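You operate a simulated robot arm through the tools that you are given. There is no shell and no other tool. Be economical: measure what you need, move in short steps, check, and stop when the job is done.

You are at the controls of a simulated robot arm. One attempt, no reset.

## Task
Run the two bags on the conveyor up into the blue crate.
Fine: before starting set the job card's speed and roll the crate carriage under the belt's end; green button starts, black stops; draw the carriage back at the end. Hands off the belt while it runs. Where these are worked on the way, their far stop is far enough and under half their travel is too little: crate carriage.

Only the result counts: the job must be done as asked and must still hold three seconds after the hand-in. Knocking over, shifting, dropping, spilling or breaking anything else fails it.

## Robot
A 6-joint arm with a four-finger gripper on a trunk, on a base that drives. Base frame: it is fixed to the floor where the robot stands at the start and does not move with it; the origin is under the middle of the robot, x ahead of it, y to its left, z up. Lengths are in mm, angles in rad, forces in N, time in s.
Its first joint turns from -2.897 to 2.897 rad. Places, roughly: belt tension knob [800, -900, 1000]; conveyor belt [1100, -1600, 800]; conveyor emergency stop button [700, 400, 1100]; conveyor job card [700, 400, 900]; conveyor speed knob [700, 400, 1200]; conveyor start button [700, 400, 1300]; conveyor stop button [700, 400, 1200]; crate carriage [1000, 200, 500]; green bag of limes [1000, -2000, 500]; red bag of mandarins [1000, -2250, 500]. Payload 3.43 kg.
Tool frame: the origin (TCP) lies between the finger pads and is the grasp point; the fingertips stand 30 mm ahead of it; z points along the fingers, y is the line along which they close. Largest opening 120 mm; the body of the gripper starts 85 mm behind the TCP.
Orientation is that of the tool frame in the base frame, as a unit quaternion [x, y, z, w]. With the fingers straight down and closing along the base's y, the tool's x points along the base's -x, its y along +y and its z along -z.

## Interface
- The arm moves only by the tool jog_arm. Its argument "plan" is a list of rows, each a list of 3 entries, a list of its own where there are three numbers: the shift along the base's x, y, z in mm, then the turn, a rotation vector about the base's x, y, z in rad, then the finger opening in mm, from 0 to 120. In form: [[[tx, ty, tz], [rx, ry, rz], claw], ...]. A call has 1 to 10 rows; each row shifts and turns the commanded pose from where the row before left it. Each row takes 0.2 s and may step no farther than 50 mm and 0.15 rad from the row before; otherwise, or with a gripper value out of range, the whole call is refused. A pose out of reach is approached as far as the arm can. The call stops where the force on the tool passes 90 N (or 10 N more than at its start, if that is more) or the arm is blocked; 0.2 s more then pass. Each finger halts on what it meets, pressing with about 34 N; the grip force reading is that of the motor and also rises with nothing between the fingers. The clock runs only during rows and for 0.2 s after the last one: add rows that do not move to give the fingers time. It gives the time, the measured TCP pose, the force on the tool (base axes), the opening and the grip force at its end, in the units of the frame above (readings bear some noise), with the torque about the TCP (base axes, N m) and any sound that the robot's microphone picked up.
- Cameras (640 x 400 px; columns grow to the right, rows downward): "scene" is now at [-204, 168.1, 1251]; the picture's right is [-0.24, -0.97, 0.00], its down [-0.19, 0.04, -0.98] and it looks along [0.95, -0.24, -0.19] (base axes); focal length 259 px, centre (320, 200). "wrist" rides on the gripper at [72, -17, -121] in the tool frame; the picture's right is [0.23, 0.97, 0.00], its down [-0.81, 0.19, -0.55] and it looks along [-0.54, 0.13, 0.83] (tool axes); focal length 275 px, centre (320, 200). There is no depth. A picture from a camera that has moved, and an enlarged one, comes with that camera's place and axes in the base frame and with its lens.
- snapshot(camera): a new picture of that camera. It takes no simulated time.
- drive_base(legs): drives the robot by 1 to 6 legs, each [ahead, turn to the left] in mm and rad, along the robot's own axes; the way and the turn of a leg run together, so that a leg with both is an arc; at most 1500 mm and 3.142 rad a leg. The arm and the cameras ride along, it lands a little off, and it stops where it bumps. It gives what a move gives.
- pan_tilt(pan, tilt): turns the head with the scene camera to pan (to the left, within 2.496 rad either way) and tilt (down, from -0.506 to 1.204), counted from straight ahead of the robot. It gives what a move gives.
- enlarge(camera, box): a new picture of the part [left, top, right, bottom] of that camera's present view, enlarged. It takes no simulated time.
- sign_off(): hands the job in; it is judged then, once.

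Work in short steps. Places have to be worked out from the pictures, the camera data and where the tool is seen: move nearer, look again, correct. Check each grasp and each placing, and mend what went wrong. You have 120 turns and 90 pictures in all, those below and enlarged ones among them. Open the gripper and draw the arm clear of the work before you hand the job in, unless the task says otherwise; then end with one line.

The tools are called after "Emit:" as a command line: name --argument value ..., lists and objects as JSON in quotes. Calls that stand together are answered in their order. jog_arm: Moves the arm, as the interface text tells. Its arguments: {"type":"object","properties":{"plan":{"type":"array","items":{"type":"array"}}},"required":["plan"]} The other tools are called the same way: drive_base (legs) drives the base; pan_tilt (pan, tilt) turns the head that bears the scene camera; snapshot (camera) takes a picture; enlarge (camera, box) takes an enlarged picture of a part of a camera's view; sign_off () hands the job in.

At the start:

```text
clock: 0.0
tcp_pos: [633.7, 359.6, 1394.5]
orientation: [0.001, 1.0, -0.001, -0.002]
wrist_force: [0.9, 0.3, 0.2]
ft_torque: [0.01, -0.04, 0.0]
width: 120.0
grasp_force: 0.0
robot x, y, heading: [-0.2, -2.6, 0.001]
head pan, tilt: [-0.244, 0.182]
```

scene: 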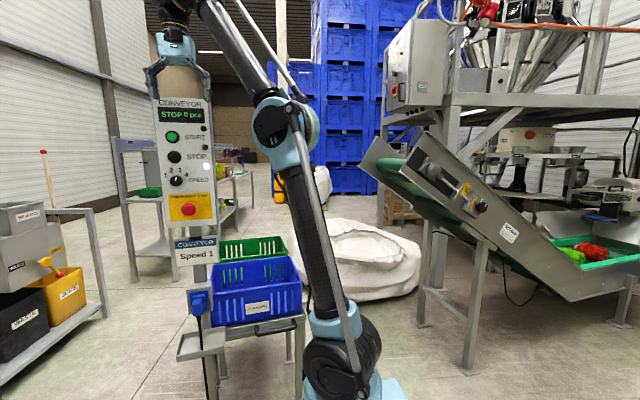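
wrist: 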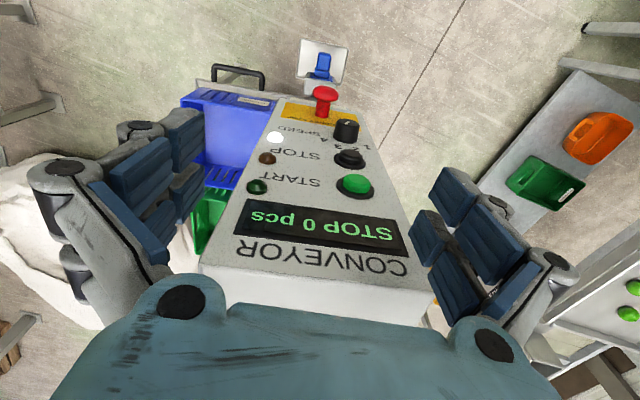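

The panel is ahead with a job card reading "Speed 1"; I take closer looks at the panel and at the conveyor.

Emit:
enlarge --camera "scene" --box '[140, 80, 240, 330]'

Emit:
enlarge --camera "scene" --box '[340, 100, 640, 330]'

Emit:
enlarge --camera "scene" --box '[150, 210, 330, 400]'

```text
1.60 times, centred on (190, 205) of scene
camera zoom: at [-204.0, 168.1, 1251.0], right [-0.24, -0.97, 0.0], down [-0.19, 0.04, -0.98], along [0.95, -0.24, -0.19], focal length 414 px, centre (528, 192)
```

zoom: 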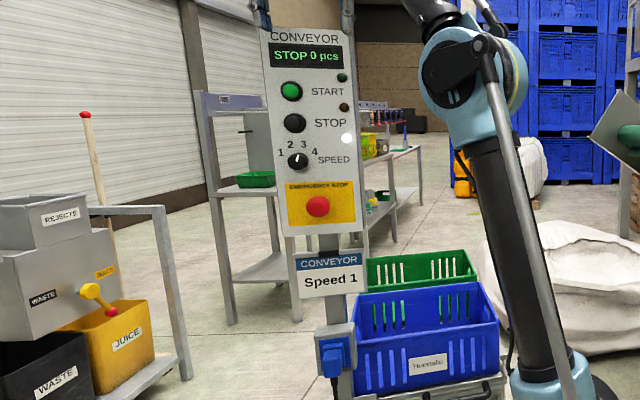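

```text
1.74 times, centred on (490, 215) of scene
camera zoom: at [-204.0, 168.1, 1251.0], right [-0.24, -0.97, 0.0], down [-0.19, 0.04, -0.98], along [0.95, -0.24, -0.19], focal length 450 px, centre (24, 174)
```

zoom: 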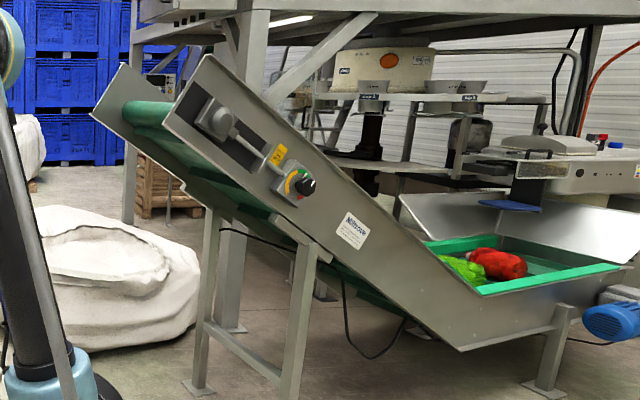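

```text
2.11 times, centred on (240, 305) of scene
camera zoom: at [-204.0, 168.1, 1251.0], right [-0.24, -0.97, 0.0], down [-0.19, 0.04, -0.98], along [0.95, -0.24, -0.19], focal length 545 px, centre (488, -21)
```

zoom: 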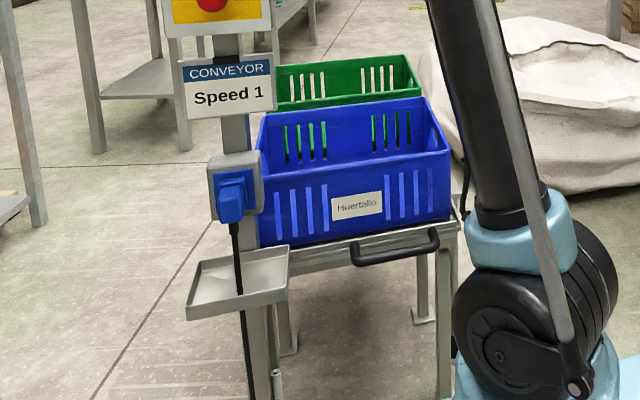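

The panel is clear enough for now; I need the carriage rails and the belt's end, so I tilt the head down for a look.

Emit:
pan_tilt --pan -0.35 --tilt 0.55

Emit:
snapshot --camera "scene"

Emit:
enlarge --camera "wrist" --box '[230, 60, 430, 260]'

```text
clock: 0.8
tcp_pos: [618.4, 359.1, 1400.9]
orientation: [0.0, 1.0, 0.0, 0.005]
wrist_force: [-0.6, 0.1, -0.3]
ft_torque: [0.0, -0.02, 0.02]
width: 120.2
grasp_force: 0.1
robot x, y, heading: [0.4, 1.8, -0.002]
head pan, tilt: [-0.351, 0.55]
```

```text
84 pictures are left
camera scene: at [-210.3, 159.7, 1217.1], right [-0.34, -0.94, 0.0], down [-0.5, 0.18, -0.85], along [0.79, -0.29, -0.53], focal length 259 px, centre (320, 200)
```

scene: 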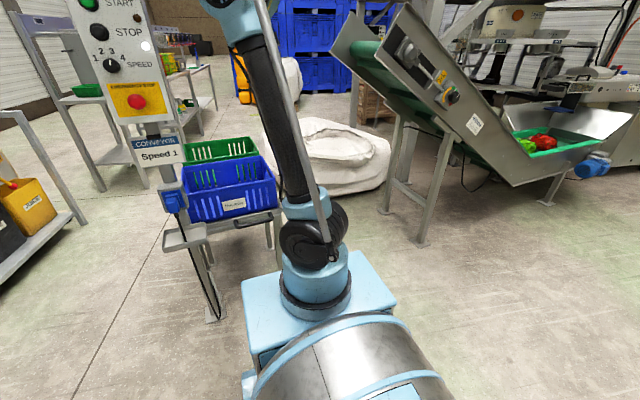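

```text
2.00 times, centred on (330, 160) of wrist
camera zoom: at [545.2, 342.2, 1521.3], right [-0.23, 0.97, 0.0], down [0.8, 0.19, 0.56], along [0.55, 0.13, -0.83], focal length 551 px, centre (300, 280)
```

zoom: 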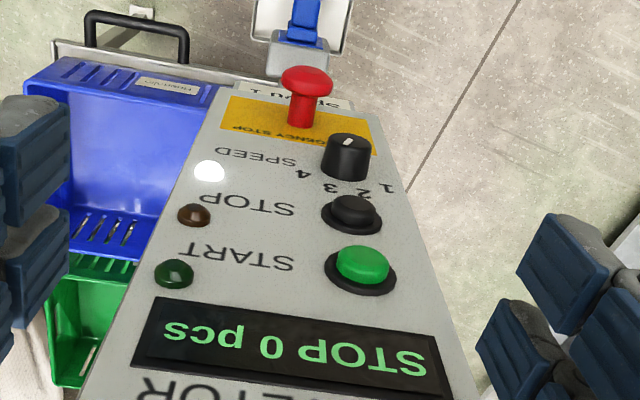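

START is around (679,405,1296), STOP z≈1237, speed knob z≈1166, E-stop z≈1076. I back off a bit and turn the tool to point along +x.

Emit:
jog_arm --plan '[[[-40, 5, 0], [0, -0.15, 0], 120], [[-40, 5, 0], [0, -0.15, 0], 110], [[-20, 5, -20], [0, -0.15, 0], 100], [[0, 5, -25], [0, -0.15, 0], 90], [[0, 5, -25], [0, -0.15, 0], 80], [[0, 5, -25], [0, -0.15, 0], 80], [[0, 5, -25], [0, -0.15, 0], 80], [[0, 5, -25], [0, -0.15, 0], 80], [[0, 5, -25], [0, -0.15, 0], 80], [[0, 5, -25], [0, -0.15, 0], 80]]'

Emit:
pan_tilt --pan 0.3 --tilt 0.15

Emit:
snapshot --camera "wrist"

Emit:
snapshot --camera "scene"

```text
clock: 3.0
tcp_pos: [517.3, 407.9, 1204.6]
orientation: [-0.001, 0.727, 0.001, 0.687]
wrist_force: [-0.3, -0.4, -0.5]
ft_torque: [0.01, -0.01, 0.03]
width: 80.1
grasp_force: 0.0
robot x, y, heading: [-3.9, 0.3, 0.004]
head pan, tilt: [-0.351, 0.55]
```

```text
clock: 4.1
tcp_pos: [516.9, 409.4, 1206.9]
orientation: [0.0, 0.728, 0.0, 0.685]
wrist_force: [0.1, 0.5, -0.4]
ft_torque: [-0.03, 0.01, 0.0]
width: 79.8
grasp_force: 0.0
robot x, y, heading: [0.7, -0.4, -0.003]
head pan, tilt: [0.3, 0.15]
```

```text
82 pictures are left
camera wrist: at [393.0, 392.5, 1143.6], right [-0.01, 0.97, -0.23], down [-0.5, 0.19, 0.84], along [0.86, 0.13, 0.49], focal length 275 px, centre (320, 200)
```

wrist: 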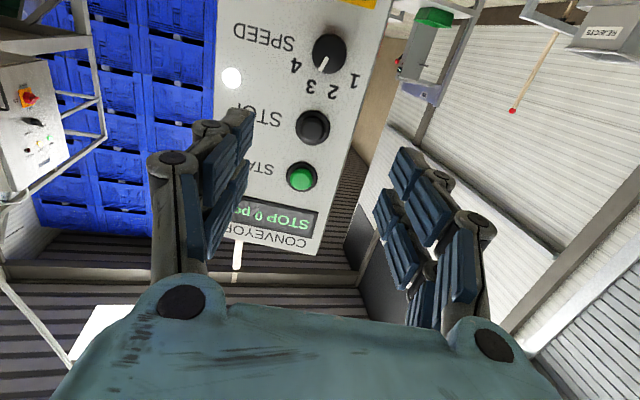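

```text
81 pictures are left
camera scene: at [-205.7, 217.9, 1253.9], right [0.29, -0.96, 0.0], down [-0.16, -0.04, -0.99], along [0.94, 0.29, -0.16], focal length 259 px, centre (320, 200)
```

scene: 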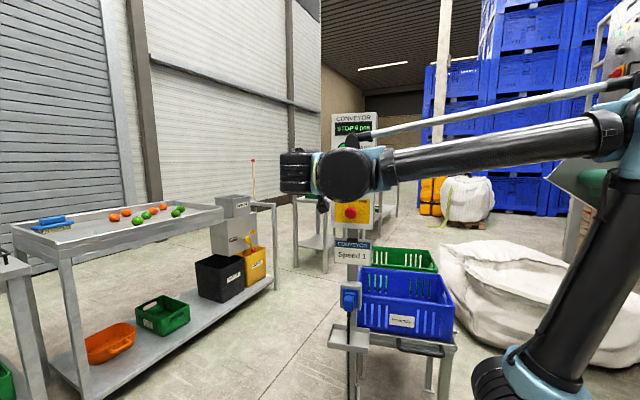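

The dial needs a precise reading; I enlarge it in the wrist view.

Emit:
enlarge --camera "wrist" --box '[270, 10, 390, 110]'

Emit:
enlarge --camera "scene" --box '[310, 100, 480, 400]'

```text
4.00 times, centred on (330, 60) of wrist
camera zoom: at [393.0, 392.5, 1143.6], right [-0.01, 0.97, -0.23], down [-0.5, 0.19, 0.84], along [0.86, 0.13, 0.49], focal length 1101 px, centre (280, 760)
```

zoom: 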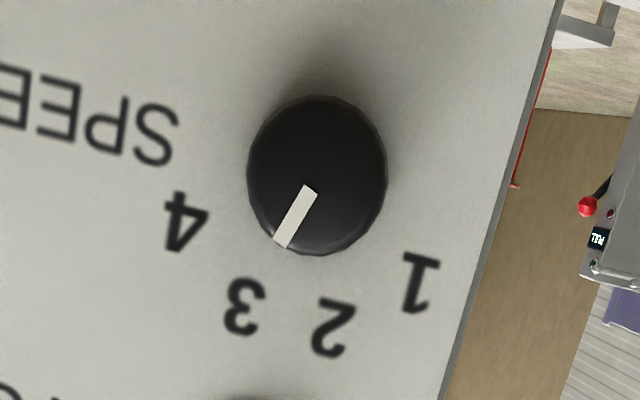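

```text
1.33 times, centred on (395, 250) of scene
camera zoom: at [-205.7, 217.9, 1253.9], right [0.29, -0.96, 0.0], down [-0.16, -0.04, -0.99], along [0.94, 0.29, -0.16], focal length 345 px, centre (220, 133)
```

zoom: 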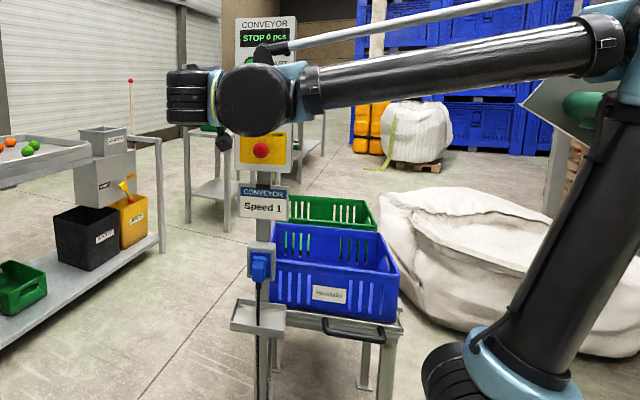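

The pointer is at 3; it must go to 1, about 80° counter-clockwise. I pre-roll the gripper by +0.7 about x, level it, and come to x≈590 in line with the knob.

Emit:
jog_arm --plan '[[[10, 0, -10], [0, -0.06, 0], 80], [[15, 0, -10], [0.14, 0, 0], 80], [[15, 0, -10], [0.14, 0, 0], 80], [[15, 0, -10], [0.14, 0, 0], 80], [[10, 0, -9], [0.14, 0, 0], 80], [[10, 0, 0], [0.14, 0, 0], 80], [[0, 0, 0], [0, 0, 0], 80]]'

Emit:
snapshot --camera "wrist"

```text
clock: 5.7
tcp_pos: [592.8, 409.3, 1158.7]
orientation: [0.243, 0.664, 0.244, 0.664]
wrist_force: [0.1, 0.7, -0.6]
ft_torque: [-0.02, -0.03, 0.04]
width: 80.0
grasp_force: 0.1
robot x, y, heading: [-0.4, -0.1, 0.0]
head pan, tilt: [0.3, 0.15]
```

```text
78 pictures are left
camera wrist: at [472.4, 442.4, 1092.3], right [0.0, 0.89, 0.45], down [-0.55, -0.38, 0.74], along [0.83, -0.25, 0.49], focal length 275 px, centre (320, 200)
```

wrist: 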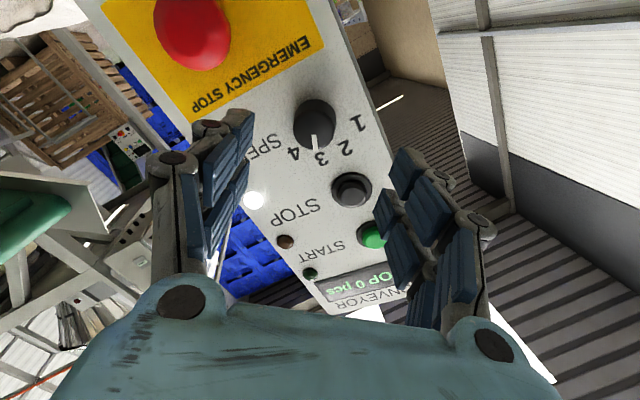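

The two wrist views put the knob face near (683,408,1152). I drop 6 mm and advance 45 mm, then look again.

Emit:
jog_arm --plan '[[[15, -1, -6], [0, 0, 0], 80], [[15, 0, 0], [0, 0, 0], 80], [[15, 0, 0], [0, 0, 0], 80], [[0, 0, 0], [0, 0, 0], 80]]'

Emit:
snapshot --camera "wrist"

```text
clock: 6.7
tcp_pos: [637.6, 408.1, 1150.9]
orientation: [0.243, 0.664, 0.242, 0.664]
wrist_force: [0.5, -0.2, 0.0]
ft_torque: [-0.02, -0.01, 0.01]
width: 79.8
grasp_force: 0.0
robot x, y, heading: [-0.1, -1.6, 0.0]
head pan, tilt: [0.3, 0.15]
```

```text
77 pictures are left
camera wrist: at [517.5, 441.8, 1086.0], right [0.0, 0.89, 0.45], down [-0.55, -0.38, 0.74], along [0.83, -0.25, 0.49], focal length 275 px, centre (320, 200)
```

wrist: 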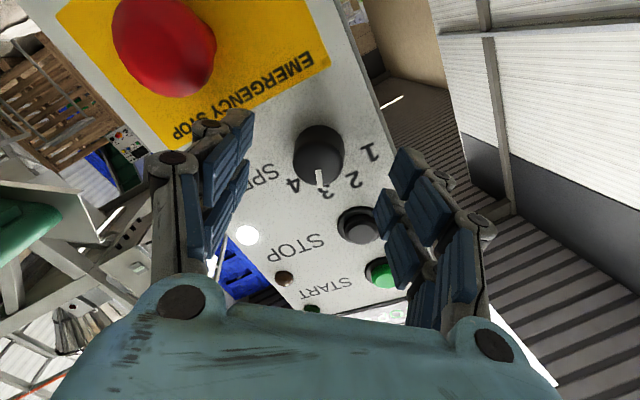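

The knob sits on the tool axis, face about 42 mm ahead of the TCP. I advance 27 mm, watching force, and look.

Emit:
jog_arm --plan '[[[10, 0, 0], [0, 0, 0], 80], [[10, 0, 0], [0, 0, 0], 80], [[7, 0, 0], [0, 0, 0], 80], [[0, 0, 0], [0, 0, 0], 80]]'

Emit:
snapshot --camera "wrist"

```text
clock: 7.7
tcp_pos: [665.8, 409.7, 1151.3]
orientation: [0.242, 0.664, 0.243, 0.664]
wrist_force: [-4.5, 0.5, -0.9]
ft_torque: [-0.01, -0.11, 0.21]
width: 81.2
grasp_force: 1.2
robot x, y, heading: [3.3, 1.3, 0.002]
head pan, tilt: [0.3, 0.15]
```

```text
76 pictures are left
camera wrist: at [544.1, 441.5, 1085.8], right [0.0, 0.89, 0.45], down [-0.55, -0.38, 0.74], along [0.83, -0.25, 0.49], focal length 275 px, centre (320, 200)
```

wrist: 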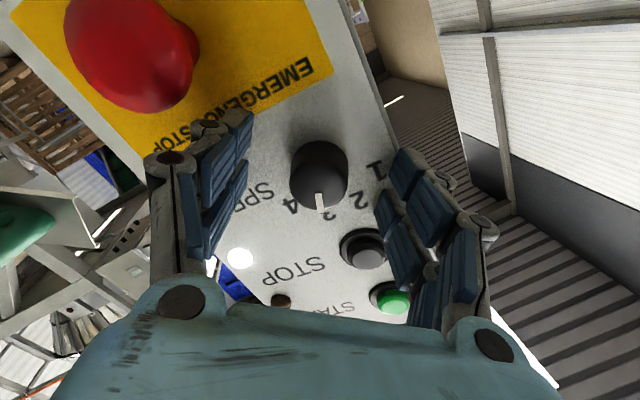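

Slight contact (4.5 N): fingertips are at the panel, with the knob about 24 mm between them. I back off 3 mm and close on the knob.

Emit:
jog_arm --plan '[[[-4, 0, 0], [0, 0, 0], 80], [[0, 0, 0], [0, 0, 0], 50], [[0, 0, 0], [0, 0, 0], 25], [[0, 0, 0], [0, 0, 0], 25]]'

Emit:
snapshot --camera "wrist"

```text
clock: 8.7
tcp_pos: [660.6, 409.1, 1150.6]
orientation: [0.242, 0.664, 0.242, 0.665]
wrist_force: [-17.7, -2.3, -3.1]
ft_torque: [0.08, 0.04, 0.53]
width: 32.3
grasp_force: 7.0
robot x, y, heading: [2.7, -2.0, 0.0]
head pan, tilt: [0.3, 0.15]
```

```text
75 pictures are left
camera wrist: at [539.7, 441.1, 1086.1], right [0.0, 0.89, 0.45], down [-0.55, -0.38, 0.74], along [0.83, -0.25, 0.49], focal length 275 px, centre (320, 200)
```

wrist: 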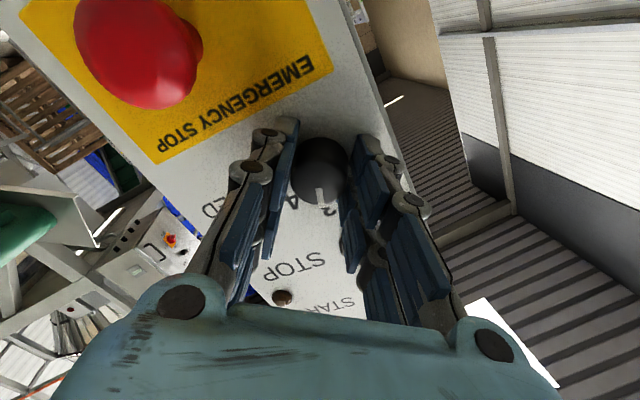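

The fingers hold the knob (32 mm), with some push on the panel. I ease 2 mm back, grip harder and turn -1.4 rad about x.

Emit:
jog_arm --plan '[[[-2, 0, 0], [0, 0, 0], 10], [[0, 0, 0], [-0.14, 0, 0], 10], [[0, 0, 0], [-0.14, 0, 0], 10], [[0, 0, 0], [-0.14, 0, 0], 10], [[0, 0, 0], [-0.14, 0, 0], 10], [[0, 0, 0], [-0.14, 0, 0], 10], [[0, 0, 0], [-0.14, 0, 0], 10], [[0, 0, 0], [-0.14, 0, 0], 10], [[0, 0, 0], [-0.14, 0, 0], 10], [[0, 0, 0], [-0.14, 0, 0], 10]]'

Emit:
snapshot --camera "wrist"

```text
clock: 10.9
tcp_pos: [660.1, 407.5, 1150.2]
orientation: [-0.197, 0.679, -0.195, 0.679]
wrist_force: [-0.6, -14.8, 0.7]
ft_torque: [0.16, -0.31, 0.86]
width: 31.2
grasp_force: 45.0
robot x, y, heading: [0.2, 0.3, 0.002]
head pan, tilt: [0.3, 0.15]
```

```text
74 pictures are left
camera wrist: at [538.5, 355.2, 1100.5], right [0.0, 0.7, -0.71], down [-0.55, 0.59, 0.58], along [0.83, 0.39, 0.39], focal length 275 px, centre (320, 200)
```

wrist: 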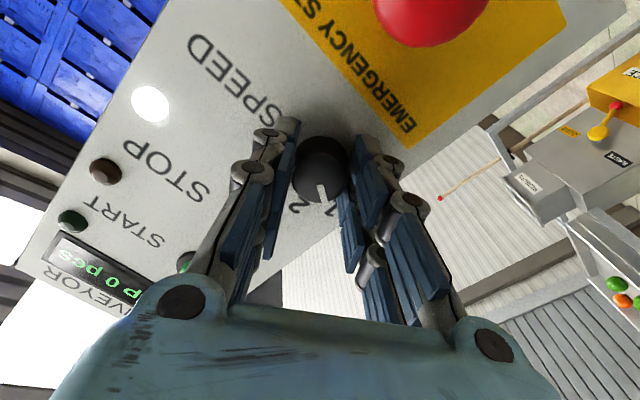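

The knob has followed; one more step of -0.14, then I release and check the pointer.

Emit:
jog_arm --plan '[[[0, 1, 0], [-0.14, 0, 0], 10], [[0, 0, 0], [0, 0, 0], 10]]'

Emit:
enlarge --camera "wrist" --box '[260, 110, 400, 230]'

```text
clock: 11.5
tcp_pos: [659.0, 408.2, 1151.8]
orientation: [-0.242, 0.665, -0.242, 0.664]
wrist_force: [2.0, -24.1, 1.3]
ft_torque: [0.5, -0.2, 0.28]
width: 31.4
grasp_force: 44.8
robot x, y, heading: [1.0, 0.6, -0.001]
head pan, tilt: [0.3, 0.15]
```

```text
3.33 times, centred on (330, 170) of wrist
camera zoom: at [538.4, 348.7, 1108.2], right [0.0, 0.6, -0.8], down [-0.55, 0.67, 0.5], along [0.83, 0.44, 0.33], focal length 918 px, centre (287, 300)
```

zoom: 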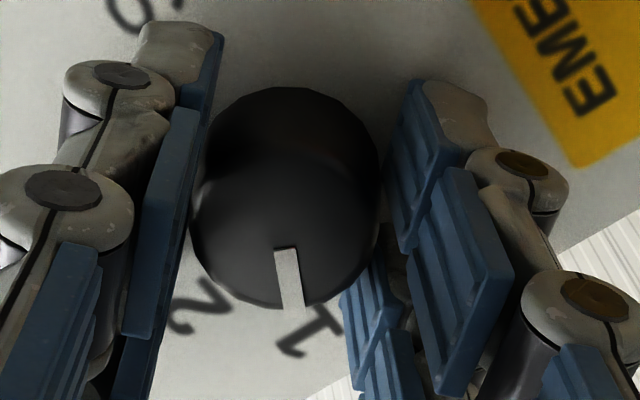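

Torque has risen (0.5 Nm), which suggests an end stop or detent, and the pointer is close to 1. I release, draw back and check.

Emit:
jog_arm --plan '[[[0, 0, 0], [0, 0, 0], 50], [[0, 0, 0], [0, 0, 0], 70], [[-30, 0, 0], [0, 0, 0], 70], [[-40, 0, 0], [0.14, 0, 0], 70], [[-30, 0, 0], [0.14, 0, 0], 70], [[-20, 0, 0], [0.14, 0, 0], 50], [[0, 0, 0], [0.14, 0, 0], 0], [[0, 0, 0], [0.14, 0, 0], 0], [[0, 0, 0], [0, 0, 0], 0]]'

Emit:
enlarge --camera "wrist" --box '[230, 0, 430, 200]'

```text
clock: 13.5
tcp_pos: [537.9, 409.7, 1152.9]
orientation: [0.001, 0.707, 0.0, 0.707]
wrist_force: [-0.3, -0.5, 0.1]
ft_torque: [-0.01, -0.01, 0.0]
width: 0.0
grasp_force: 33.5
robot x, y, heading: [-2.0, 3.5, -0.003]
head pan, tilt: [0.3, 0.15]
```

```text
2.00 times, centred on (330, 100) of wrist
camera zoom: at [418.5, 392.3, 1080.7], right [0.0, 0.97, -0.23], down [-0.55, 0.19, 0.81], along [0.83, 0.13, 0.54], focal length 551 px, centre (300, 400)
```

zoom: 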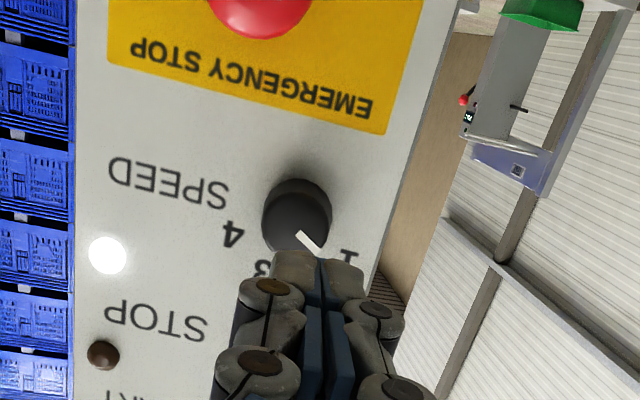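

The pointer goes towards 1, but fingers hide it. I move up and back to see the dial fully.

Emit:
jog_arm --plan '[[[-20, 0, 40], [0, 0, 0], 0], [[-20, 0, 40], [0, 0, 0], 0], [[0, 0, 0], [0, 0, 0], 0]]'

Emit:
enlarge --camera "wrist" --box '[250, 0, 410, 130]'

```text
clock: 14.3
tcp_pos: [497.8, 408.7, 1232.9]
orientation: [0.0, 0.707, 0.0, 0.707]
wrist_force: [-0.9, 0.1, -0.6]
ft_torque: [-0.01, 0.0, 0.0]
width: 0.1
grasp_force: 34.3
robot x, y, heading: [-2.4, 2.2, 0.003]
head pan, tilt: [0.3, 0.15]
```

```text
3.08 times, centred on (330, 65) of wrist
camera zoom: at [378.4, 391.6, 1161.3], right [0.0, 0.97, -0.23], down [-0.55, 0.19, 0.81], along [0.83, 0.13, 0.54], focal length 847 px, centre (289, 615)
```

zoom: 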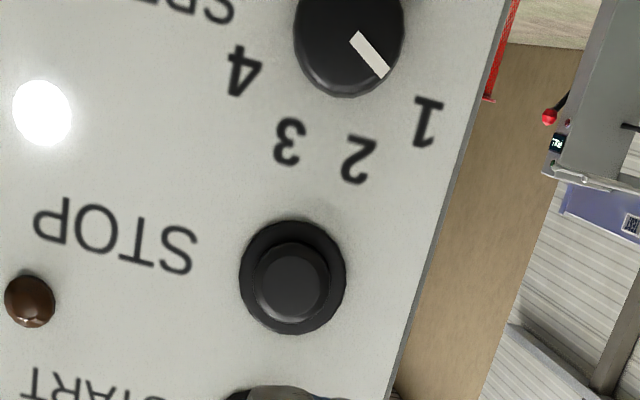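

Speed is set to 1. Now I retract the arm a bit and back the base off to see the carriage and belt end well.

Emit:
jog_arm --plan '[[[-40, 0, 20], [0, 0, 0], 0], [[-40, 0, 20], [0, 0, 0], 0], [[-40, 0, 20], [0, 0, 0], 0]]'

Emit:
drive_base --legs '[[-500, 0]]'

Emit:
pan_tilt --pan -0.15 --tilt 0.35

Emit:
snapshot --camera "scene"

```text
clock: 15.1
tcp_pos: [379.4, 408.6, 1293.3]
orientation: [-0.001, 0.707, 0.001, 0.708]
wrist_force: [-0.4, 0.8, 0.1]
ft_torque: [0.0, 0.0, 0.02]
width: 0.0
grasp_force: 33.0
robot x, y, heading: [3.0, -0.9, 0.001]
head pan, tilt: [0.3, 0.15]
```

```text
clock: 18.1
tcp_pos: [-119.0, 408.1, 1291.9]
orientation: [0.003, 0.707, -0.003, 0.707]
wrist_force: [0.5, 0.5, -1.0]
ft_torque: [-0.01, 0.02, -0.01]
width: 0.0
grasp_force: 33.4
robot x, y, heading: [-499.2, 0.9, -0.007]
head pan, tilt: [0.3, 0.15]
```

```text
clock: 19.0
tcp_pos: [-134.1, 407.8, 1297.9]
orientation: [0.002, 0.703, -0.002, 0.712]
wrist_force: [0.4, -0.2, -0.8]
ft_torque: [0.03, 0.04, 0.01]
width: 0.1
grasp_force: 33.0
robot x, y, heading: [-499.3, 1.4, -0.009]
head pan, tilt: [-0.15, 0.351]
```

```text
70 pictures are left
camera scene: at [-701.6, 180.1, 1235.2], right [-0.16, -0.99, 0.0], down [-0.35, 0.05, -0.93], along [0.92, -0.15, -0.36], focal length 259 px, centre (320, 200)
```

scene: 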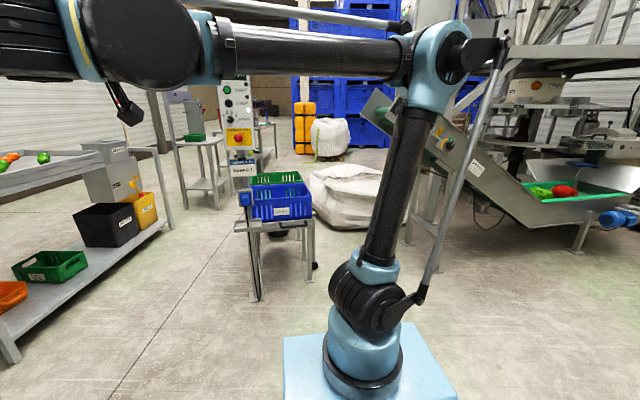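

I zoom on the carriage table to see how it rolls.

Emit:
enlarge --camera "scene" --box '[220, 150, 345, 310]'

Emit:
enlarge --camera "scene" --box '[340, 80, 640, 270]'

```text
2.50 times, centred on (282, 230) of scene
camera zoom: at [-701.6, 180.1, 1235.2], right [-0.16, -0.99, 0.0], down [-0.35, 0.05, -0.93], along [0.92, -0.15, -0.36], focal length 647 px, centre (414, 125)
```

zoom: 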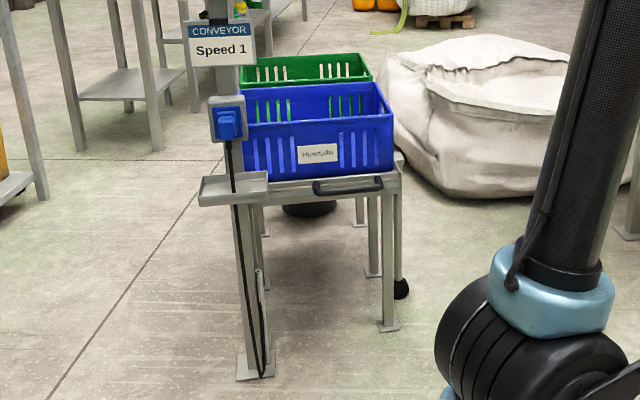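

```text
2.11 times, centred on (490, 175) of scene
camera zoom: at [-701.6, 180.1, 1235.2], right [-0.16, -0.99, 0.0], down [-0.35, 0.05, -0.93], along [0.92, -0.15, -0.36], focal length 545 px, centre (-38, 253)
```

zoom: 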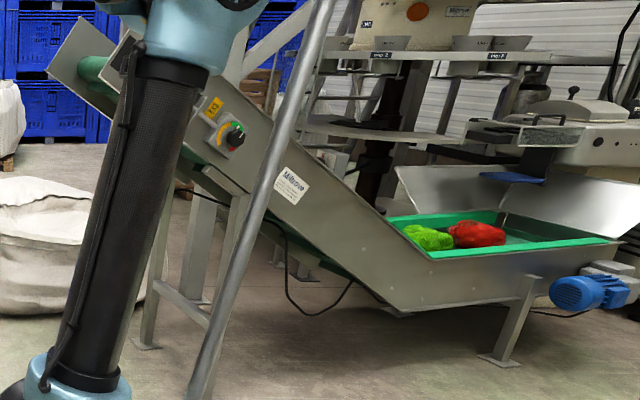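

The table has fixed feet plus a castored leg on its right: the carriage likely rolls out in -y, with a U-handle in front. I drive to about (100,-250) to face the middle of its travel.

Emit:
drive_base --legs '[[0, -0.4], [650, 0], [0, 0.4]]'

Emit:
pan_tilt --pan 0.25 --tilt 0.5

Emit:
snapshot --camera "scene"

Emit:
snapshot --camera "wrist"

```text
clock: 25.3
tcp_pos: [467.4, 151.4, 1298.4]
orientation: [0.002, 0.703, -0.002, 0.711]
wrist_force: [0.3, -0.2, 0.6]
ft_torque: [-0.04, 0.01, 0.02]
width: 0.0
grasp_force: 33.1
robot x, y, heading: [99.6, -258.0, -0.004]
head pan, tilt: [-0.15, 0.351]
```

```text
clock: 26.2
tcp_pos: [452.0, 152.3, 1301.2]
orientation: [0.0, 0.698, 0.001, 0.716]
wrist_force: [-0.5, -0.3, 0.2]
ft_torque: [0.02, 0.03, 0.0]
width: 0.0
grasp_force: 33.4
robot x, y, heading: [101.9, -257.9, 0.0]
head pan, tilt: [0.25, 0.499]
```

```text
67 pictures are left
camera scene: at [-103.5, -44.9, 1221.6], right [0.24, -0.97, 0.0], down [-0.48, -0.12, -0.87], along [0.85, 0.21, -0.49], focal length 259 px, centre (320, 200)
```

scene: 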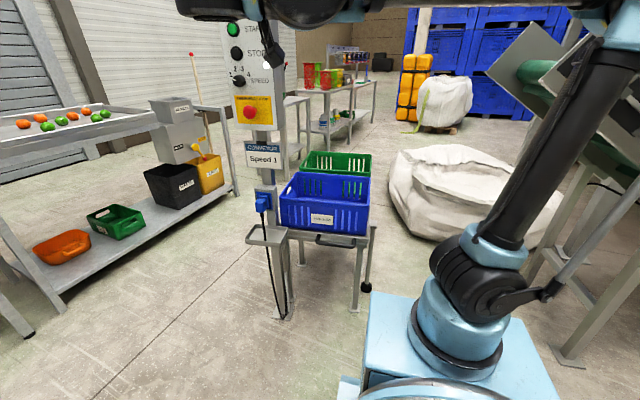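

```text
66 pictures are left
camera wrist: at [332.3, 134.8, 1227.5], right [0.01, 0.97, -0.23], down [-0.57, 0.19, 0.8], along [0.82, 0.13, 0.56], focal length 275 px, centre (320, 200)
```

wrist: 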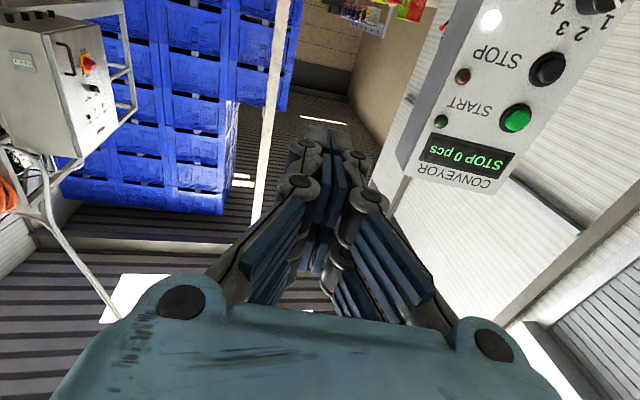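

I zoom in on the handle and the carriage structure from here.

Emit:
enlarge --camera "scene" --box '[240, 140, 400, 330]'

```text
2.11 times, centred on (320, 235) of scene
camera zoom: at [-103.5, -44.9, 1221.6], right [0.24, -0.97, 0.0], down [-0.48, -0.12, -0.87], along [0.85, 0.21, -0.49], focal length 545 px, centre (320, 126)
```

zoom: 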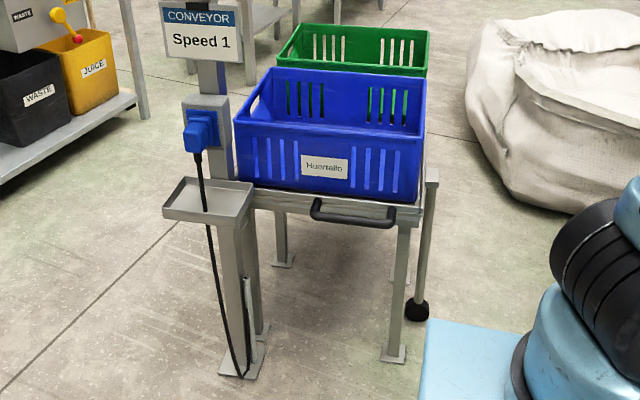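

The handle bar is at about (757,108,541), along y, ~150 mm long. I'll grip it from the front with fingers closing vertically; first back the base 170 mm for clearance, then roll the tool -90° about x with a slight downward pitch.

Emit:
drive_base --legs '[[-170, 0]]'

Emit:
jog_arm --plan '[[[35, -10, -20], [-0.15, 0, 0], 20], [[35, -5, -30], [-0.15, 0, 0], 40], [[30, -5, -35], [-0.15, 0, 0], 60], [[30, -5, -35], [-0.15, 0, 0], 60], [[30, -5, -35], [-0.15, 0, 0], 60], [[30, -5, -35], [-0.15, 0, 0], 60], [[30, -5, -35], [-0.15, 0, 0], 60], [[30, -5, -35], [-0.15, 0, 0], 60], [[30, 0, -35], [-0.15, 0, 0], 60], [[30, 0, -35], [-0.15, 0, 0], 60]]'

Emit:
jog_arm --plan '[[[0, 0, -45], [-0.07, 0, 0], 60], [[0, 0, -45], [0, 0.14, 0], 60], [[0, 0, -45], [0, 0.14, 0], 60], [[0, 0, -45], [0, 0.14, 0], 60], [[0, 0, -40], [0, 0, 0], 60], [[0, 0, -40], [0, 0, 0], 60]]'

Emit:
snapshot --camera "wrist"

Emit:
snapshot --camera "scene"

```text
clock: 27.6
tcp_pos: [281.0, 152.4, 1301.1]
orientation: [0.001, 0.698, 0.0, 0.716]
wrist_force: [0.0, -0.1, -0.2]
ft_torque: [0.0, 0.02, 0.01]
width: 0.2
grasp_force: 33.5
robot x, y, heading: [-69.6, -259.1, -0.003]
head pan, tilt: [0.25, 0.499]
```

```text
clock: 29.8
tcp_pos: [575.8, 106.0, 976.0]
orientation: [-0.491, 0.507, -0.474, 0.527]
wrist_force: [0.1, -0.1, -0.5]
ft_torque: [0.02, 0.0, 0.1]
width: 60.1
grasp_force: 0.1
robot x, y, heading: [-68.8, -260.3, -0.007]
head pan, tilt: [0.25, 0.499]
```

```text
clock: 31.2
tcp_pos: [578.5, 115.0, 743.0]
orientation: [0.599, -0.587, 0.373, -0.395]
wrist_force: [0.0, 0.4, 0.3]
ft_torque: [0.0, 0.01, -0.02]
width: 60.1
grasp_force: 0.0
out of reach, approached as far as the arm can: row 6
robot x, y, heading: [-68.2, -256.4, -0.006]
head pan, tilt: [0.25, 0.499]
```

```text
64 pictures are left
camera wrist: at [478.2, 39.3, 806.8], right [-0.39, -0.23, -0.89], down [-0.61, 0.79, 0.06], along [0.69, 0.57, -0.45], focal length 275 px, centre (320, 200)
```

wrist: 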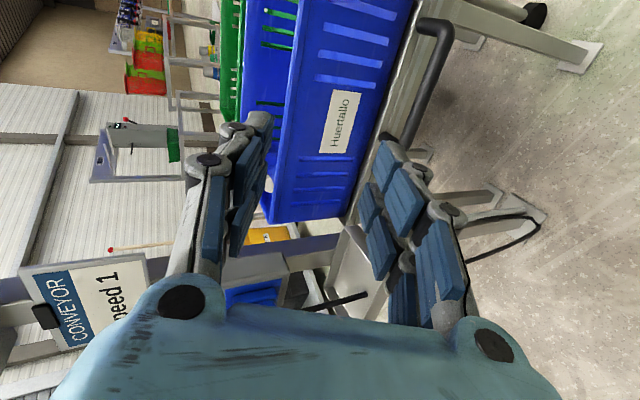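

```text
63 pictures are left
camera scene: at [-273.4, -43.6, 1221.6], right [0.24, -0.97, 0.0], down [-0.48, -0.12, -0.87], along [0.85, 0.21, -0.49], focal length 259 px, centre (320, 200)
```

scene: 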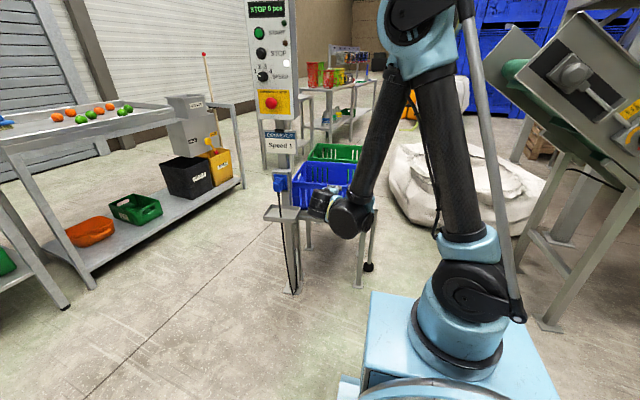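

The shallow pitch is out of reach lower down. I pitch the tool to about 55° down and move to a pre-grasp at ~(700,108,630) in line with the bar.

Emit:
jog_arm --plan '[[[20, 0, 10], [0, 0.14, 0], 60], [[30, -2, 0], [0, 0.14, 0], 60], [[30, -2, -20], [0, 0.14, 0], 50], [[30, -2, -30], [0, 0.12, 0], 50], [[12, 0, -30], [0, 0, 0], 50], [[0, 0, -10], [0, 0, 0], 50]]'

Emit:
snapshot --camera "wrist"

```text
clock: 32.6
tcp_pos: [700.6, 108.1, 661.2]
orientation: [0.678, -0.671, 0.201, -0.225]
wrist_force: [-0.5, -0.7, -0.4]
ft_torque: [0.03, 0.02, 0.04]
width: 50.0
grasp_force: 0.0
robot x, y, heading: [-66.7, -259.5, -0.004]
head pan, tilt: [0.25, 0.499]
```

```text
62 pictures are left
camera wrist: at [646.3, 31.7, 769.0], right [-0.79, -0.23, -0.57], down [-0.49, 0.79, 0.37], along [0.36, 0.57, -0.74], focal length 275 px, centre (320, 200)
```

wrist: 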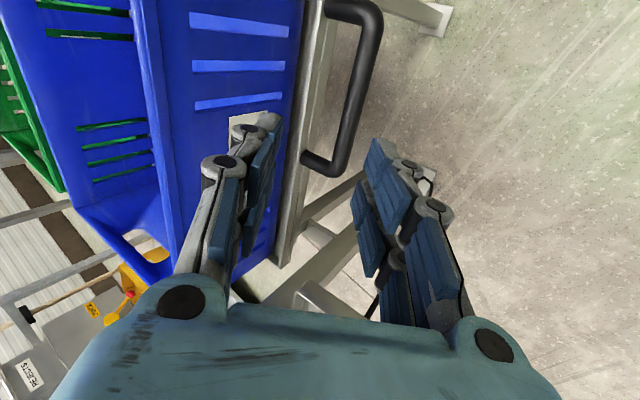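

The bar is at roughly (750, 30–157, 543), 27 mm to the outer side of the tool axis. I correct that and advance along the tool axis, stopping a bit short to look.

Emit:
jog_arm --plan '[[[-22, -13, -15], [0, 0, 0], 50], [[17, 0, -24], [0, 0, 0], 50], [[17, 0, -24], [0, 0, 0], 50], [[12, 0, -16], [0, 0, 0], 50], [[0, 0, 0], [0, 0, 0], 50]]'

Emit:
snapshot --camera "wrist"

```text
clock: 33.8
tcp_pos: [725.1, 95.7, 584.8]
orientation: [0.678, -0.67, 0.2, -0.226]
wrist_force: [-0.1, -0.4, 0.0]
ft_torque: [0.01, 0.02, 0.02]
width: 50.0
grasp_force: 0.0
robot x, y, heading: [-68.7, -255.3, -0.004]
head pan, tilt: [0.25, 0.499]
```

```text
61 pictures are left
camera wrist: at [671.2, 19.0, 690.7], right [-0.79, -0.23, -0.57], down [-0.49, 0.79, 0.37], along [0.36, 0.57, -0.74], focal length 275 px, centre (320, 200)
```

wrist: 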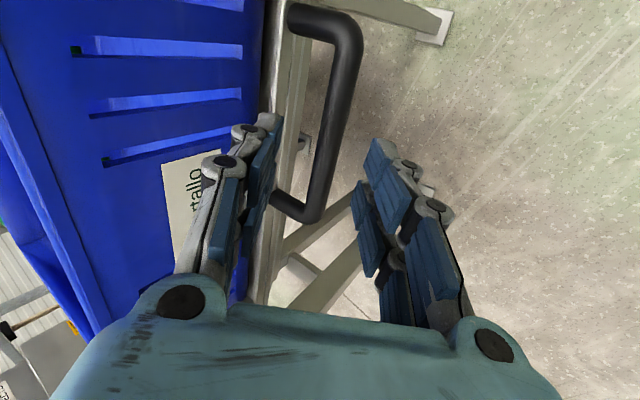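

The bar runs between the fingers. I shift a few mm outward and advance 45 mm along the tool axis.

Emit:
jog_arm --plan '[[[-4, 0, -3], [0, 0, 0], 50], [[9, 0, -12], [0, 0, 0], 50], [[9, 0, -12], [0, 0, 0], 50], [[8, 0, -12], [0, 0, 0], 50], [[0, 0, 0], [0, 0, 0], 50]]'

Emit:
snapshot --camera "wrist"

```text
clock: 35.0
tcp_pos: [745.0, 95.2, 546.0]
orientation: [0.677, -0.671, 0.201, -0.226]
wrist_force: [0.6, -0.1, 0.1]
ft_torque: [-0.03, 0.0, -0.01]
width: 50.1
grasp_force: 0.1
robot x, y, heading: [-67.3, -255.0, -0.006]
head pan, tilt: [0.25, 0.499]
```

```text
60 pictures are left
camera wrist: at [692.1, 19.1, 651.7], right [-0.79, -0.23, -0.57], down [-0.49, 0.79, 0.37], along [0.36, 0.57, -0.74], focal length 275 px, centre (320, 200)
```

wrist: 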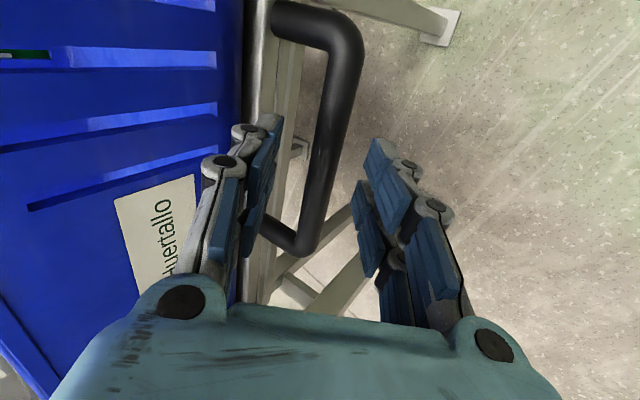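

Bar width growth suggests the bar is still ~50 mm ahead of the TCP. I shift ~8 mm outward and advance 25 mm.

Emit:
jog_arm --plan '[[[-5, 0, -4], [0, 0, 0], 50], [[7, 0, -10], [0, 0, 0], 50], [[7, 0, -10], [0, 0, 0], 50], [[0, 0, 0], [0, 0, 0], 50]]'

Emit:
snapshot --camera "wrist"

```text
clock: 36.0
tcp_pos: [763.0, 97.8, 528.9]
orientation: [0.677, -0.672, 0.2, -0.224]
wrist_force: [0.7, 1.0, 0.7]
ft_torque: [0.01, 0.01, -0.01]
width: 50.1
grasp_force: 0.2
out of reach, approached as far as the arm can: row 1, 3
robot x, y, heading: [-69.6, -259.7, -0.006]
head pan, tilt: [0.25, 0.499]
```

```text
59 pictures are left
camera wrist: at [709.6, 21.5, 635.6], right [-0.79, -0.23, -0.56], down [-0.49, 0.79, 0.37], along [0.36, 0.57, -0.74], focal length 275 px, centre (320, 200)
```

wrist: 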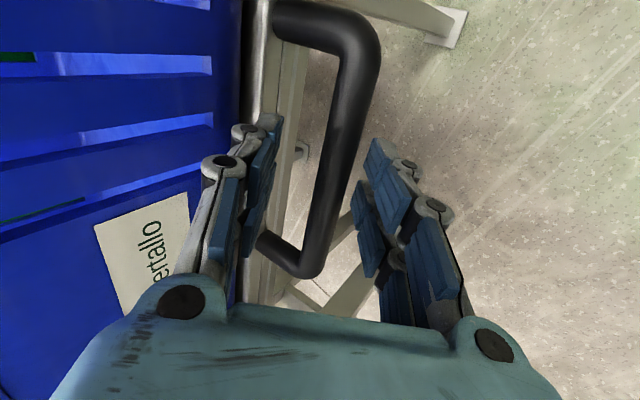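

Triangulating the corner puts the bar at about (762, ·, 503): 13 mm outward and ~21 mm ahead. This pitch is at the arm's reach limit, so I pitch further down by 0.25 while going to it.

Emit:
jog_arm --plan '[[[-3, 0, 5], [0, 0.12, 0], 50], [[0, 0, 0], [0, 0.13, 0], 50], [[0, 0, -6], [0, 0, 0], 50], [[0, 0, 0], [0, 0, 0], 50]]'

Emit:
snapshot --camera "wrist"

```text
clock: 37.0
tcp_pos: [760.8, 97.1, 526.8]
orientation: [0.697, -0.694, 0.115, -0.141]
wrist_force: [-0.6, 0.2, 0.4]
ft_torque: [-0.02, 0.0, 0.01]
width: 49.7
grasp_force: 0.0
robot x, y, heading: [-69.7, -258.3, -0.007]
head pan, tilt: [0.25, 0.499]
```

```text
58 pictures are left
camera wrist: at [734.3, 21.4, 644.2], right [-0.91, -0.23, -0.35], down [-0.38, 0.79, 0.48], along [0.17, 0.57, -0.8], focal length 275 px, centre (320, 200)
```

wrist: 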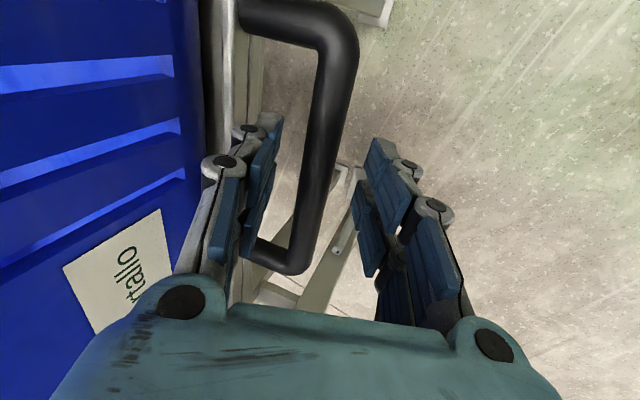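

Bar is now centred between the fingers and no reach warning. I advance 18 mm and close.

Emit:
jog_arm --plan '[[[2, 0, -9], [0, 0, 0], 50], [[2, 0, -9], [0, 0, 0], 50], [[0, 0, 0], [0, 0, 0], 30], [[0, 0, 0], [0, 0, 0], 10], [[0, 0, 0], [0, 0, 0], 5]]'

Emit:
snapshot --camera "wrist"

```text
clock: 38.2
tcp_pos: [765.5, 96.9, 509.9]
orientation: [0.696, -0.694, 0.115, -0.141]
wrist_force: [34.6, 2.8, 18.0]
ft_torque: [-0.43, -0.46, 0.82]
width: 26.6
grasp_force: 18.6
robot x, y, heading: [-67.7, -258.6, -0.005]
head pan, tilt: [0.25, 0.499]
```

```text
57 pictures are left
camera wrist: at [739.3, 21.5, 626.6], right [-0.91, -0.23, -0.36], down [-0.39, 0.79, 0.48], along [0.17, 0.57, -0.8], focal length 275 px, centre (320, 200)
```

wrist: 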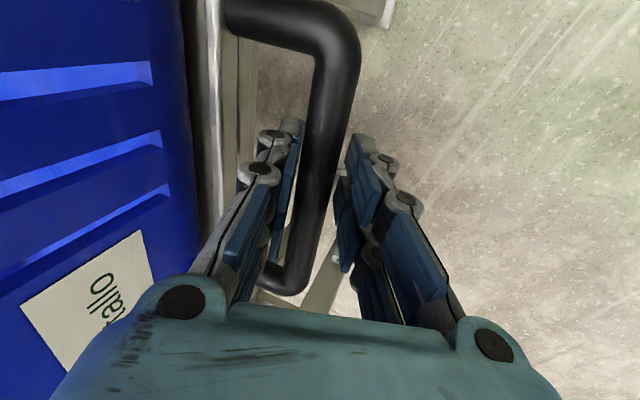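

Bar is held but loaded to one side (+34 N in x); I relieve by shifting 4 mm in +x while closing, then check forces.

Emit:
jog_arm --plan '[[[3, 0, 1], [0, 0, 0], 5], [[0, 0, 0], [0, 0, 0], 5], [[0, 0, 0], [0, 0, 0], 5]]'

```text
clock: 39.0
tcp_pos: [767.6, 98.1, 510.5]
orientation: [0.697, -0.694, 0.114, -0.14]
wrist_force: [30.4, -0.1, 5.0]
ft_torque: [-0.14, -0.3, 0.7]
width: 23.1
grasp_force: 14.9
robot x, y, heading: [-65.0, -260.5, -0.004]
head pan, tilt: [0.25, 0.499]
```

Emit:
jog_arm --plan '[[[3, 0, 1], [0, 0, 0], 0], [[2, 0, 0], [0, 0, 0], 0], [[0, 0, 0], [0, 0, 0], 0]]'

Emit:
snapshot --camera "wrist"

```text
clock: 39.8
tcp_pos: [769.0, 96.7, 511.3]
orientation: [0.698, -0.694, 0.112, -0.138]
wrist_force: [-51.7, -12.7, -24.0]
ft_torque: [-1.06, 0.57, 1.99]
width: 20.2
grasp_force: 44.9
robot x, y, heading: [-66.0, -260.3, -0.003]
head pan, tilt: [0.25, 0.499]
```

```text
56 pictures are left
camera wrist: at [743.4, 21.7, 628.0], right [-0.91, -0.23, -0.35], down [-0.38, 0.79, 0.48], along [0.17, 0.57, -0.81], focal length 275 px, centre (320, 200)
```

wrist: 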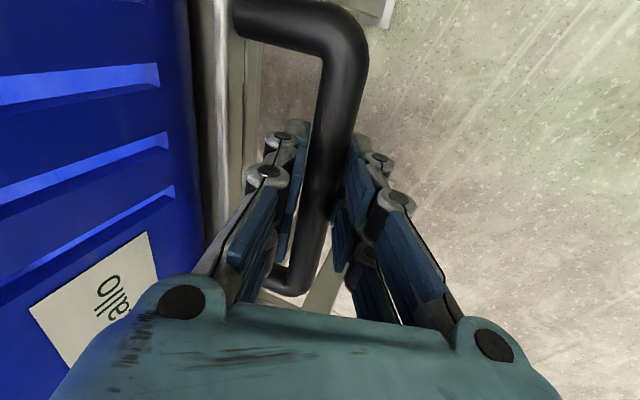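

Firm grip now (20 mm, 45 N). I relieve 2 mm and test a pull of 30 mm in -y.

Emit:
jog_arm --plan '[[[-2, 0, 0], [0, 0, 0], 0], [[0, -15, 0], [0, 0, 0], 0], [[0, -15, 0], [0, 0, 0], 0], [[0, 0, 0], [0, 0, 0], 0]]'

Emit:
snapshot --camera "wrist"

```text
clock: 40.8
tcp_pos: [770.0, 67.3, 511.5]
orientation: [0.697, -0.694, 0.114, -0.139]
wrist_force: [-28.8, -4.8, -34.2]
ft_torque: [-0.77, 0.33, 1.9]
width: 20.5
grasp_force: 45.4
robot x, y, heading: [-68.2, -257.0, -0.008]
head pan, tilt: [0.25, 0.499]
```

```text
55 pictures are left
camera wrist: at [744.3, -8.3, 628.0], right [-0.91, -0.23, -0.35], down [-0.38, 0.79, 0.48], along [0.17, 0.57, -0.81], focal length 275 px, centre (320, 200)
```

wrist: 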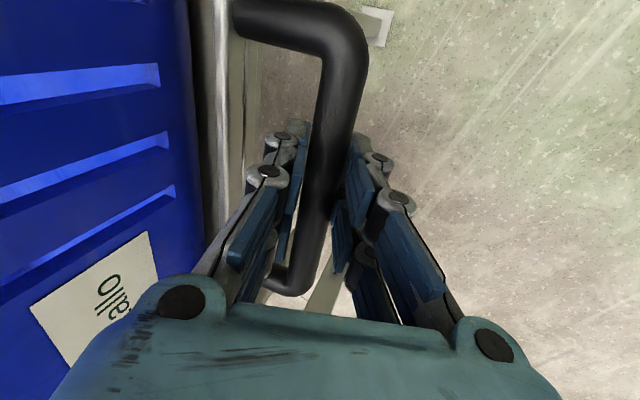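

The carriage follows in -y with the grip unchanged. I keep rolling it at a moderate speed.

Emit:
jog_arm --plan '[[[-1, -15, 1], [0, 0, 0], 0], [[0, -25, 0], [0, 0, 0], 0], [[0, -25, 0], [0, 0, 0], 0], [[0, -25, 0], [0, 0, 0], 0], [[0, -25, 0], [0, 0, 0], 0], [[0, -25, 0], [0, 0, 0], 0], [[0, -25, 0], [0, 0, 0], 0], [[0, -15, 0], [0, 0, 0], 0], [[0, 0, 0], [0, 0, 0], 0]]'

Emit:
snapshot --camera "scene"

```text
clock: 42.6
tcp_pos: [768.0, -99.7, 535.5]
orientation: [0.697, -0.694, 0.114, -0.139]
wrist_force: [-5.4, 0.5, 5.7]
ft_torque: [-0.2, 0.29, -0.11]
width: 0.2
grasp_force: 33.3
out of reach, approached as far as the arm can: row 5, 6, 7, 8
robot x, y, heading: [-67.6, -258.7, -0.005]
head pan, tilt: [0.25, 0.499]
stopped in row 8: the force on the tool passed its limit at 96 N (the readings are from after the stop); the commanded pose is now the measured one
```

```text
54 pictures are left
camera scene: at [-273.1, -43.7, 1221.7], right [0.24, -0.97, 0.0], down [-0.48, -0.12, -0.87], along [0.84, 0.21, -0.49], focal length 259 px, centre (320, 200)
```

scene: 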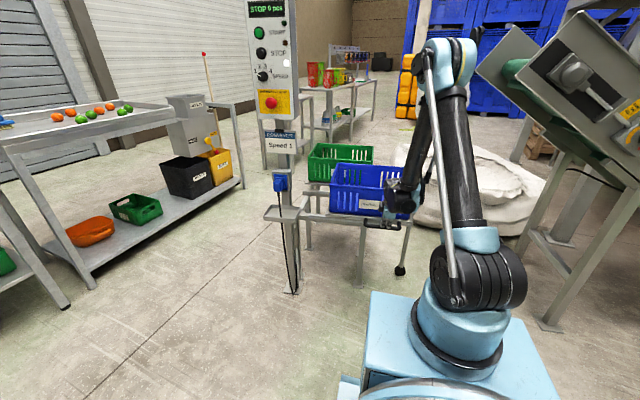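

The grip slipped when the tilted tool ran out of reach; the carriage is part way (~170 mm). Better: use a straight-down tool with closed fingers inside the U-handle and push its end post. I lift clear and look.

Emit:
jog_arm --plan '[[[-10, 0, 30], [0, 0, 0], 0], [[-20, 0, 40], [0, 0, 0], 0], [[-20, 0, 40], [0, 0, 0], 0]]'

Emit:
snapshot --camera "wrist"

```text
clock: 43.4
tcp_pos: [718.3, -99.6, 645.8]
orientation: [0.697, -0.694, 0.114, -0.139]
wrist_force: [1.4, 0.5, 0.0]
ft_torque: [-0.01, 0.05, -0.02]
width: 0.0
grasp_force: 34.3
robot x, y, heading: [-68.7, -257.0, -0.004]
head pan, tilt: [0.25, 0.499]
```

```text
53 pictures are left
camera wrist: at [693.2, -175.0, 761.7], right [-0.91, -0.23, -0.35], down [-0.38, 0.79, 0.48], along [0.17, 0.57, -0.81], focal length 275 px, centre (320, 200)
```

wrist: 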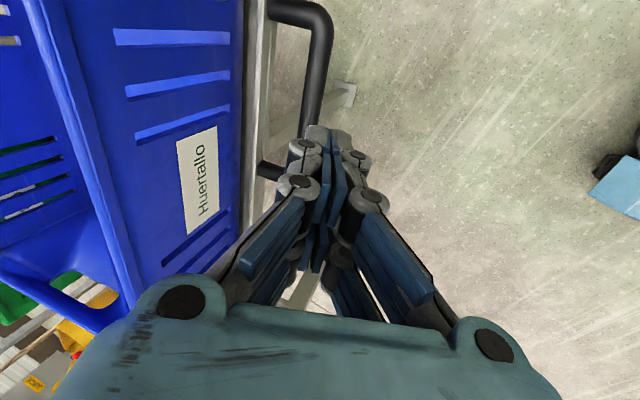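

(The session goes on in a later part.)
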